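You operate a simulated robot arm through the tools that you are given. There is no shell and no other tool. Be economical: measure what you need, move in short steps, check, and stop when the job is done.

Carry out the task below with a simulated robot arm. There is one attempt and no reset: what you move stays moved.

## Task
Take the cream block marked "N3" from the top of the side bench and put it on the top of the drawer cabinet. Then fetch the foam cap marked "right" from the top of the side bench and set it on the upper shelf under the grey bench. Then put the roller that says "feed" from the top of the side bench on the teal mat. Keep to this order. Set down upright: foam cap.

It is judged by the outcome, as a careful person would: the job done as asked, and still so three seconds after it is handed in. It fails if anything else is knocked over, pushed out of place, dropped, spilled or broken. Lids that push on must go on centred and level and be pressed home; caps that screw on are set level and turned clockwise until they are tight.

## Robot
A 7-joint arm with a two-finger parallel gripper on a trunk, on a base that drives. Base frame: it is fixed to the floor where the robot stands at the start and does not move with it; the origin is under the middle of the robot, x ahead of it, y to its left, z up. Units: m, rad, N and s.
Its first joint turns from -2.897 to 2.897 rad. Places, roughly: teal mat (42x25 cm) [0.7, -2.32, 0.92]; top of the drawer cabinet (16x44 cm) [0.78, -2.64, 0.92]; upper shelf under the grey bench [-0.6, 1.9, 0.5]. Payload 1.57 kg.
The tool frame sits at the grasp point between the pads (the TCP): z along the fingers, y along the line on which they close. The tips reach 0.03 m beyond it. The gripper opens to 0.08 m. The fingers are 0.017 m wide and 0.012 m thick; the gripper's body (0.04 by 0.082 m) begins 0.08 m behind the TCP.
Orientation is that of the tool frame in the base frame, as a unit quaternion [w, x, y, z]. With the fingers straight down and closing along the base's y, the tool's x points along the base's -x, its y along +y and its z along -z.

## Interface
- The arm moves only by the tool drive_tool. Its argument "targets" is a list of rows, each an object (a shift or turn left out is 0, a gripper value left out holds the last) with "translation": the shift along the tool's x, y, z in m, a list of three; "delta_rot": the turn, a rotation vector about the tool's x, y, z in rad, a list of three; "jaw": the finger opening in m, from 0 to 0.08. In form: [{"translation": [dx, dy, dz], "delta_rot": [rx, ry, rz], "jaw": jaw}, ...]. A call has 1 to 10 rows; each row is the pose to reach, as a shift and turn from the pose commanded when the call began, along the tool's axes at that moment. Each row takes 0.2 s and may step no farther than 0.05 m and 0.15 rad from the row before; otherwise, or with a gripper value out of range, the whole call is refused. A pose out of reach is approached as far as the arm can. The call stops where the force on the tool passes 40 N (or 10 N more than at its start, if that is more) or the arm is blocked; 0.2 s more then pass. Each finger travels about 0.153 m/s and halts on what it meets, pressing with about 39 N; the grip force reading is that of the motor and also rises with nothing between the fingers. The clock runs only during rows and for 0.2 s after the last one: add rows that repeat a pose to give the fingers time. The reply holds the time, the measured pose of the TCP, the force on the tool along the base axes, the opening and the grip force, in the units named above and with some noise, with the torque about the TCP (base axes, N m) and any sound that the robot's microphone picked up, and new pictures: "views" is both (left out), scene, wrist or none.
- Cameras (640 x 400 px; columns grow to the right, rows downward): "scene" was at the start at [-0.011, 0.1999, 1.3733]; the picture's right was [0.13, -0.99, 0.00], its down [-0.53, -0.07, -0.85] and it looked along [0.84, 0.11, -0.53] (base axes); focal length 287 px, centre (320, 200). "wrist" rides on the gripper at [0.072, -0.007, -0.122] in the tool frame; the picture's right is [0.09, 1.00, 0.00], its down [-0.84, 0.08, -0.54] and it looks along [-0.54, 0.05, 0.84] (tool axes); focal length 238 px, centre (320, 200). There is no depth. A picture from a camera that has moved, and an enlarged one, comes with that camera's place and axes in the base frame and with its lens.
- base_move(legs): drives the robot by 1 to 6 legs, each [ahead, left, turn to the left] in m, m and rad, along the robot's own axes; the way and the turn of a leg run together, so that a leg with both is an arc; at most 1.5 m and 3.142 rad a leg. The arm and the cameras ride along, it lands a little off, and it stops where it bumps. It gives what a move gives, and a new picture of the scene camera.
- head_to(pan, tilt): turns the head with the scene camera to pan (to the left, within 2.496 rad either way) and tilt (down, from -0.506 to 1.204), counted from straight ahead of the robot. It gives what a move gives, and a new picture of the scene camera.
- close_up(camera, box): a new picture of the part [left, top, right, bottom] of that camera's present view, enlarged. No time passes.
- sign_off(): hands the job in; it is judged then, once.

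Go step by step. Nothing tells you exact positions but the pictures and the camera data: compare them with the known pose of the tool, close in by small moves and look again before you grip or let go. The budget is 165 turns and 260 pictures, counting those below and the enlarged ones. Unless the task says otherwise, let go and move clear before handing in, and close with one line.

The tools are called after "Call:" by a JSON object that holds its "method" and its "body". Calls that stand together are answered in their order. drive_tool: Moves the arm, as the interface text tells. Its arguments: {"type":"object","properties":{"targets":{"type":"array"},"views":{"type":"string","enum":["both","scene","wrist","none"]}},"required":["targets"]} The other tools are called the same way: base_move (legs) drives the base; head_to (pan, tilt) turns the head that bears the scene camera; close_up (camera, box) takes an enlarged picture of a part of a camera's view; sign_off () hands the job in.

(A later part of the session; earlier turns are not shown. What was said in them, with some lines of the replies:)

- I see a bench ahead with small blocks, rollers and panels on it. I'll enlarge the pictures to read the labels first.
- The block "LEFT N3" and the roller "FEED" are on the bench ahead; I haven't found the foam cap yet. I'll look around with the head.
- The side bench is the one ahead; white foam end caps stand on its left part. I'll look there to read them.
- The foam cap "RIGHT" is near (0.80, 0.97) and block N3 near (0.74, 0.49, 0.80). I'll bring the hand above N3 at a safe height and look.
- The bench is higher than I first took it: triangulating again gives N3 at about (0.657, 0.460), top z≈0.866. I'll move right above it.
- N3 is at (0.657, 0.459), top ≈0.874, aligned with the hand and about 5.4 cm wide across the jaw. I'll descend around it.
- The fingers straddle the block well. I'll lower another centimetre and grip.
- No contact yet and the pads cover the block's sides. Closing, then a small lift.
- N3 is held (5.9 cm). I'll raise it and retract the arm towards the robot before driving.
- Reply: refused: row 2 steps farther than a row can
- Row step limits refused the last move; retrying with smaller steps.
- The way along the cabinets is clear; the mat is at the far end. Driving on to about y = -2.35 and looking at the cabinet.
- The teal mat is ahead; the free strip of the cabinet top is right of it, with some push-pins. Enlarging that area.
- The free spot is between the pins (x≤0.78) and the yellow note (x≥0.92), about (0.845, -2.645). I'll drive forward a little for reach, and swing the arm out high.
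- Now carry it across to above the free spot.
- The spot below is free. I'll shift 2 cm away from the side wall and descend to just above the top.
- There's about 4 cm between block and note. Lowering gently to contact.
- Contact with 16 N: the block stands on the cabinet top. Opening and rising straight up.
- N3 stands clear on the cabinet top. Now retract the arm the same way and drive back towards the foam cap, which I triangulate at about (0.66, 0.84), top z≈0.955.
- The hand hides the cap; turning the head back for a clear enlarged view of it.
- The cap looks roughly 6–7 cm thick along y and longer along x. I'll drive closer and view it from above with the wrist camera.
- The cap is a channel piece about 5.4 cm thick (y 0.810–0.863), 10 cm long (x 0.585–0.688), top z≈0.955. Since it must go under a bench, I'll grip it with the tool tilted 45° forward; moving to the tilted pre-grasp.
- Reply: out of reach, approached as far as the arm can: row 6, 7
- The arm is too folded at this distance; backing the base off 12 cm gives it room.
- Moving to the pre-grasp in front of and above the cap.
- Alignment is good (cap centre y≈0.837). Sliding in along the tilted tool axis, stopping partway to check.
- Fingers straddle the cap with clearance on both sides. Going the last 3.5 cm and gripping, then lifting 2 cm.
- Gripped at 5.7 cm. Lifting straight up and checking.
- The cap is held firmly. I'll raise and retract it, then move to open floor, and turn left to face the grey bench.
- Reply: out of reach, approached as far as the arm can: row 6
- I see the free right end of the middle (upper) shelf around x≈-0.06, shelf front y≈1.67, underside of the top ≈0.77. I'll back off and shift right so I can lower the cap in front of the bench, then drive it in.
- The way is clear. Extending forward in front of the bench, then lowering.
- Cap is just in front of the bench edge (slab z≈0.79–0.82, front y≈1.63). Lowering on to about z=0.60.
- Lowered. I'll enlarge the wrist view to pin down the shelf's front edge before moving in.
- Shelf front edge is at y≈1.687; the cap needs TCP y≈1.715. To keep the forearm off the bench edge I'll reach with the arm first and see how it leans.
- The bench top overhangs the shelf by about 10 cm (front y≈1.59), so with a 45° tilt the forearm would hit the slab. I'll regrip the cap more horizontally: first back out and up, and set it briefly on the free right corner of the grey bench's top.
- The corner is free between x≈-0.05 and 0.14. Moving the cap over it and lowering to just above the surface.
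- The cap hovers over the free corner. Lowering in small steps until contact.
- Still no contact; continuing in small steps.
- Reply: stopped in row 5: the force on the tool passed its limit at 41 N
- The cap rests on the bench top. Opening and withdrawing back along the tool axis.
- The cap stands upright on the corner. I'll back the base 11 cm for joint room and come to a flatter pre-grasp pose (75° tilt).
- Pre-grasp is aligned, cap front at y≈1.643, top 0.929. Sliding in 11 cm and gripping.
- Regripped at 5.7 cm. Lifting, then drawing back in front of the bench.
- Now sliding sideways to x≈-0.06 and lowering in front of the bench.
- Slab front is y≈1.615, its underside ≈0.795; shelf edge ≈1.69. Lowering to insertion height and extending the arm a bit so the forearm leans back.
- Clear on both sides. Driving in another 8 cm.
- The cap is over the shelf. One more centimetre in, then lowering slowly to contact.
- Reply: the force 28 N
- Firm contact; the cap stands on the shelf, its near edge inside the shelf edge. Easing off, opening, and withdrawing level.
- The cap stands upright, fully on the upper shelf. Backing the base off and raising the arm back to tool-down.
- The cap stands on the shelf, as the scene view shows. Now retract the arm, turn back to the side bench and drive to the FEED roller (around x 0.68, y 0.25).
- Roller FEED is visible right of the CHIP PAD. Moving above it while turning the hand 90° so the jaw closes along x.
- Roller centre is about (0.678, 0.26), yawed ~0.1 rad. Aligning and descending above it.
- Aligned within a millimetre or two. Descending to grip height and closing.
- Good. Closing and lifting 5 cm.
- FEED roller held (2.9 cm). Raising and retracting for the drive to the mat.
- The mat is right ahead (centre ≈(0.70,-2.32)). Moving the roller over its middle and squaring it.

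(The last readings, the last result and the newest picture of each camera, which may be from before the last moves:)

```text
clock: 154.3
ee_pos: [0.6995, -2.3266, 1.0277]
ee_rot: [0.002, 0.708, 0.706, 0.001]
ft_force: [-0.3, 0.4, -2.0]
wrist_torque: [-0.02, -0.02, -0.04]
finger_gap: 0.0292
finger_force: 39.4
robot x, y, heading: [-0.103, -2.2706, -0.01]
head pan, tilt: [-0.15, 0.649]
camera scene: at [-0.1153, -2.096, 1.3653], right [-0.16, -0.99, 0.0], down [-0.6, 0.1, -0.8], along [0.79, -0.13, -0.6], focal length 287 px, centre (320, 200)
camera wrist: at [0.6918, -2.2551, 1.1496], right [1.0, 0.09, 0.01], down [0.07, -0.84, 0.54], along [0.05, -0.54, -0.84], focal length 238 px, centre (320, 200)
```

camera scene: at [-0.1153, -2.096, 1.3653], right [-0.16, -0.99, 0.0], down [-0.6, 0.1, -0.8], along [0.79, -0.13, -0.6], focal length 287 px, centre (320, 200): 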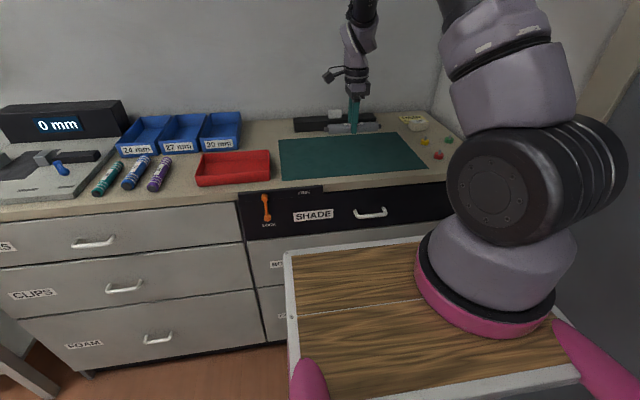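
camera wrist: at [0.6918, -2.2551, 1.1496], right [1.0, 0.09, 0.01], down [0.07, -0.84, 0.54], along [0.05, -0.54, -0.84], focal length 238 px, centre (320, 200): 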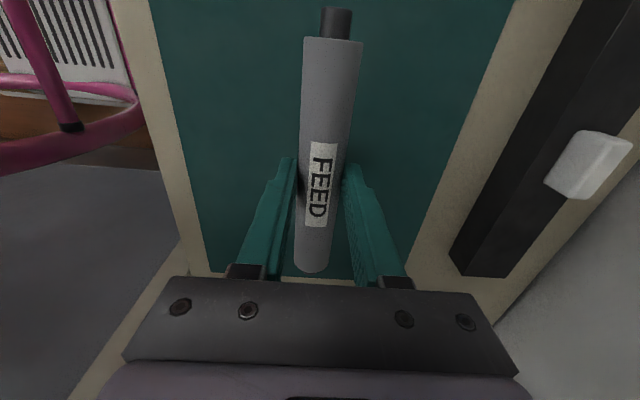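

The roller is centred over the mat. Descending to just above it, then gently to contact.

Call:
{"method": "drive_tool", "body": {"targets": [{"translation": [0, 0, 0.03]}, {"translation": [0, 0, 0.055]}, {"translation": [0, 0, 0.063]}, {"translation": [0, 0, 0.066]}], "views": "none"}}

Call:
{"method": "drive_tool", "body": {"targets": [{"translation": [0, 0, 0.002]}, {"translation": [0, 0, 0.004]}, {"translation": [0, 0, 0.006]}], "views": "wrist"}}

```text
clock: 155.3
ee_pos: [0.7006, -2.3272, 0.9606]
ee_rot: [0.002, 0.708, 0.706, 0.001]
ft_force: [1.2, -0.3, -0.3]
wrist_torque: [0.0, 0.0, 0.02]
finger_gap: 0.0289
finger_force: 39.0
robot x, y, heading: [-0.105, -2.2714, -0.005]
head pan, tilt: [-0.15, 0.649]
```

```text
clock: 156.1
ee_pos: [0.7027, -2.3252, 0.9557]
ee_rot: [0.004, 0.708, 0.706, 0.002]
ft_force: [-4.5, 0.3, 17.5]
wrist_torque: [-0.35, 0.21, -0.02]
finger_gap: 0.0292
finger_force: 39.0
robot x, y, heading: [-0.1037, -2.2686, -0.006]
head pan, tilt: [-0.15, 0.649]
camera wrist: at [0.6926, -2.2542, 1.0785], right [1.0, 0.09, 0.01], down [0.07, -0.84, 0.54], along [0.06, -0.54, -0.84], focal length 238 px, centre (320, 200)
```

wrist: 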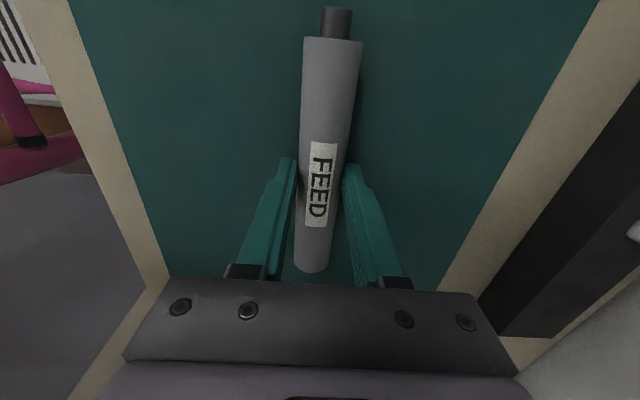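

Contact on the mat. Opening slowly so it does not roll, then rising straight up.

Call:
{"method": "drive_tool", "body": {"targets": [{"translation": [0, 0, -0.001], "jaw": 0.029}, {"translation": [0, 0, -0.001], "jaw": 0.032}, {"translation": [0, 0, -0.001], "jaw": 0.04}, {"translation": [0, 0, -0.001], "jaw": 0.055}, {"translation": [0, 0, -0.001], "jaw": 0.07}, {"translation": [0, 0, -0.03], "jaw": 0.07}, {"translation": [0, 0, -0.07], "jaw": 0.07}, {"translation": [0, 0, -0.11], "jaw": 0.07}, {"translation": [0, 0, -0.15], "jaw": 0.07}]}}

```text
clock: 158.1
ee_pos: [0.7, -2.3262, 1.1058]
ee_rot: [0.001, 0.708, 0.707, 0.0]
ft_force: [1.1, -0.1, -1.8]
wrist_torque: [0.0, 0.05, -0.01]
finger_gap: 0.07
finger_force: 0.0
robot x, y, heading: [-0.1013, -2.2715, -0.009]
head pan, tilt: [-0.15, 0.649]
camera scene: at [-0.1145, -2.0959, 1.3653], right [-0.16, -0.99, 0.0], down [-0.6, 0.1, -0.8], along [0.79, -0.13, -0.6], focal length 287 px, centre (320, 200)
camera wrist: at [0.6915, -2.2539, 1.2285], right [1.0, 0.09, 0.0], down [0.07, -0.84, 0.54], along [0.05, -0.54, -0.84], focal length 238 px, centre (320, 200)
```

scene: 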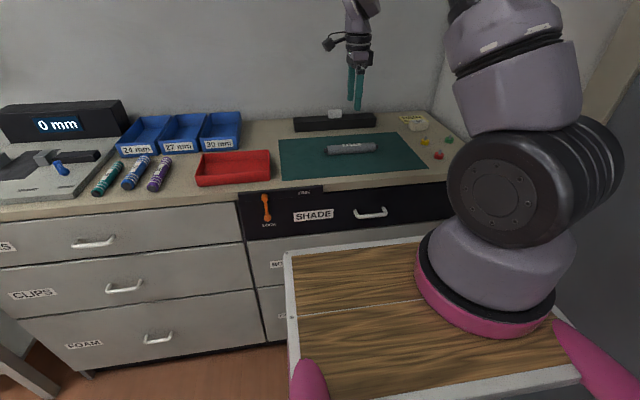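
wrist: 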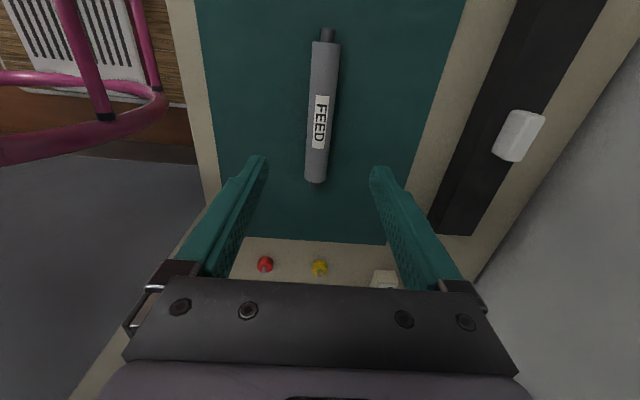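

The roller lies on the mat. A last check that nothing is moving and N3 is still in place.

Call:
{"method": "drive_tool", "body": {"targets": [{"translation": [0, 0, 0]}, {"translation": [0, 0, 0]}, {"translation": [0, 0, 0]}, {"translation": [0, 0, 0]}, {"translation": [0, 0, 0]}], "views": "wrist"}}

Call:
{"method": "close_up", "body": {"camera": "scene", "box": [270, 90, 480, 220]}}

```text
clock: 159.3
ee_pos: [0.7008, -2.3252, 1.1049]
ee_rot: [0.002, 0.708, 0.706, 0.001]
ft_force: [-0.3, -0.7, -0.6]
wrist_torque: [0.0, 0.03, -0.02]
finger_gap: 0.07
finger_force: 0.2
robot x, y, heading: [-0.1015, -2.2703, -0.012]
head pan, tilt: [-0.15, 0.649]
camera wrist: at [0.6913, -2.2539, 1.2284], right [1.0, 0.09, 0.0], down [0.07, -0.84, 0.54], along [0.05, -0.54, -0.84], focal length 238 px, centre (320, 200)
```

wrist: 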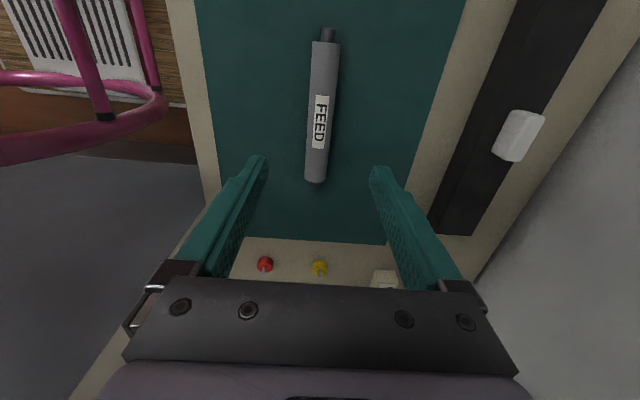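

```text
3.05 times, centred on (375, 155) of scene
camera zoom: at [-0.1149, -2.096, 1.3653], right [-0.16, -0.99, 0.0], down [-0.6, 0.1, -0.8], along [0.79, -0.13, -0.6], focal length 873 px, centre (152, 337)
```

zoom: 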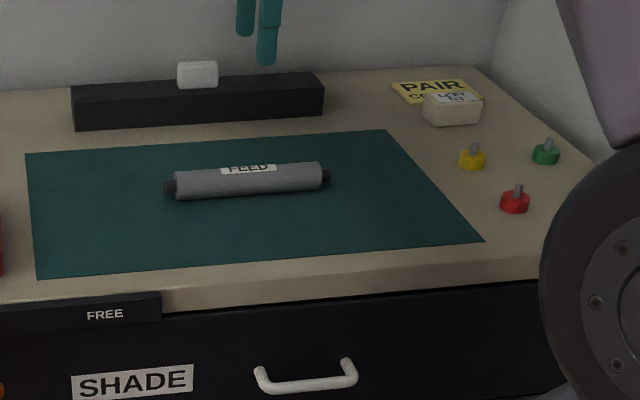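

Everything is at rest: N3 is on the cabinet top, the cap was last seen upright on the shelf, the roller is on the mat, and the hand is clear. Handing in.

Call:
{"method": "sign_off", "body": {}}

```text
The job is handed in.
```

The job is handed in: block N3 is on the drawer cabinet top, the "right" foam cap is upright on the upper shelf under the grey bench, and the "feed" roller is on the teal mat, done in that order. I set the cap down once on the grey bench's top to change my grip before putting it on the shelf.
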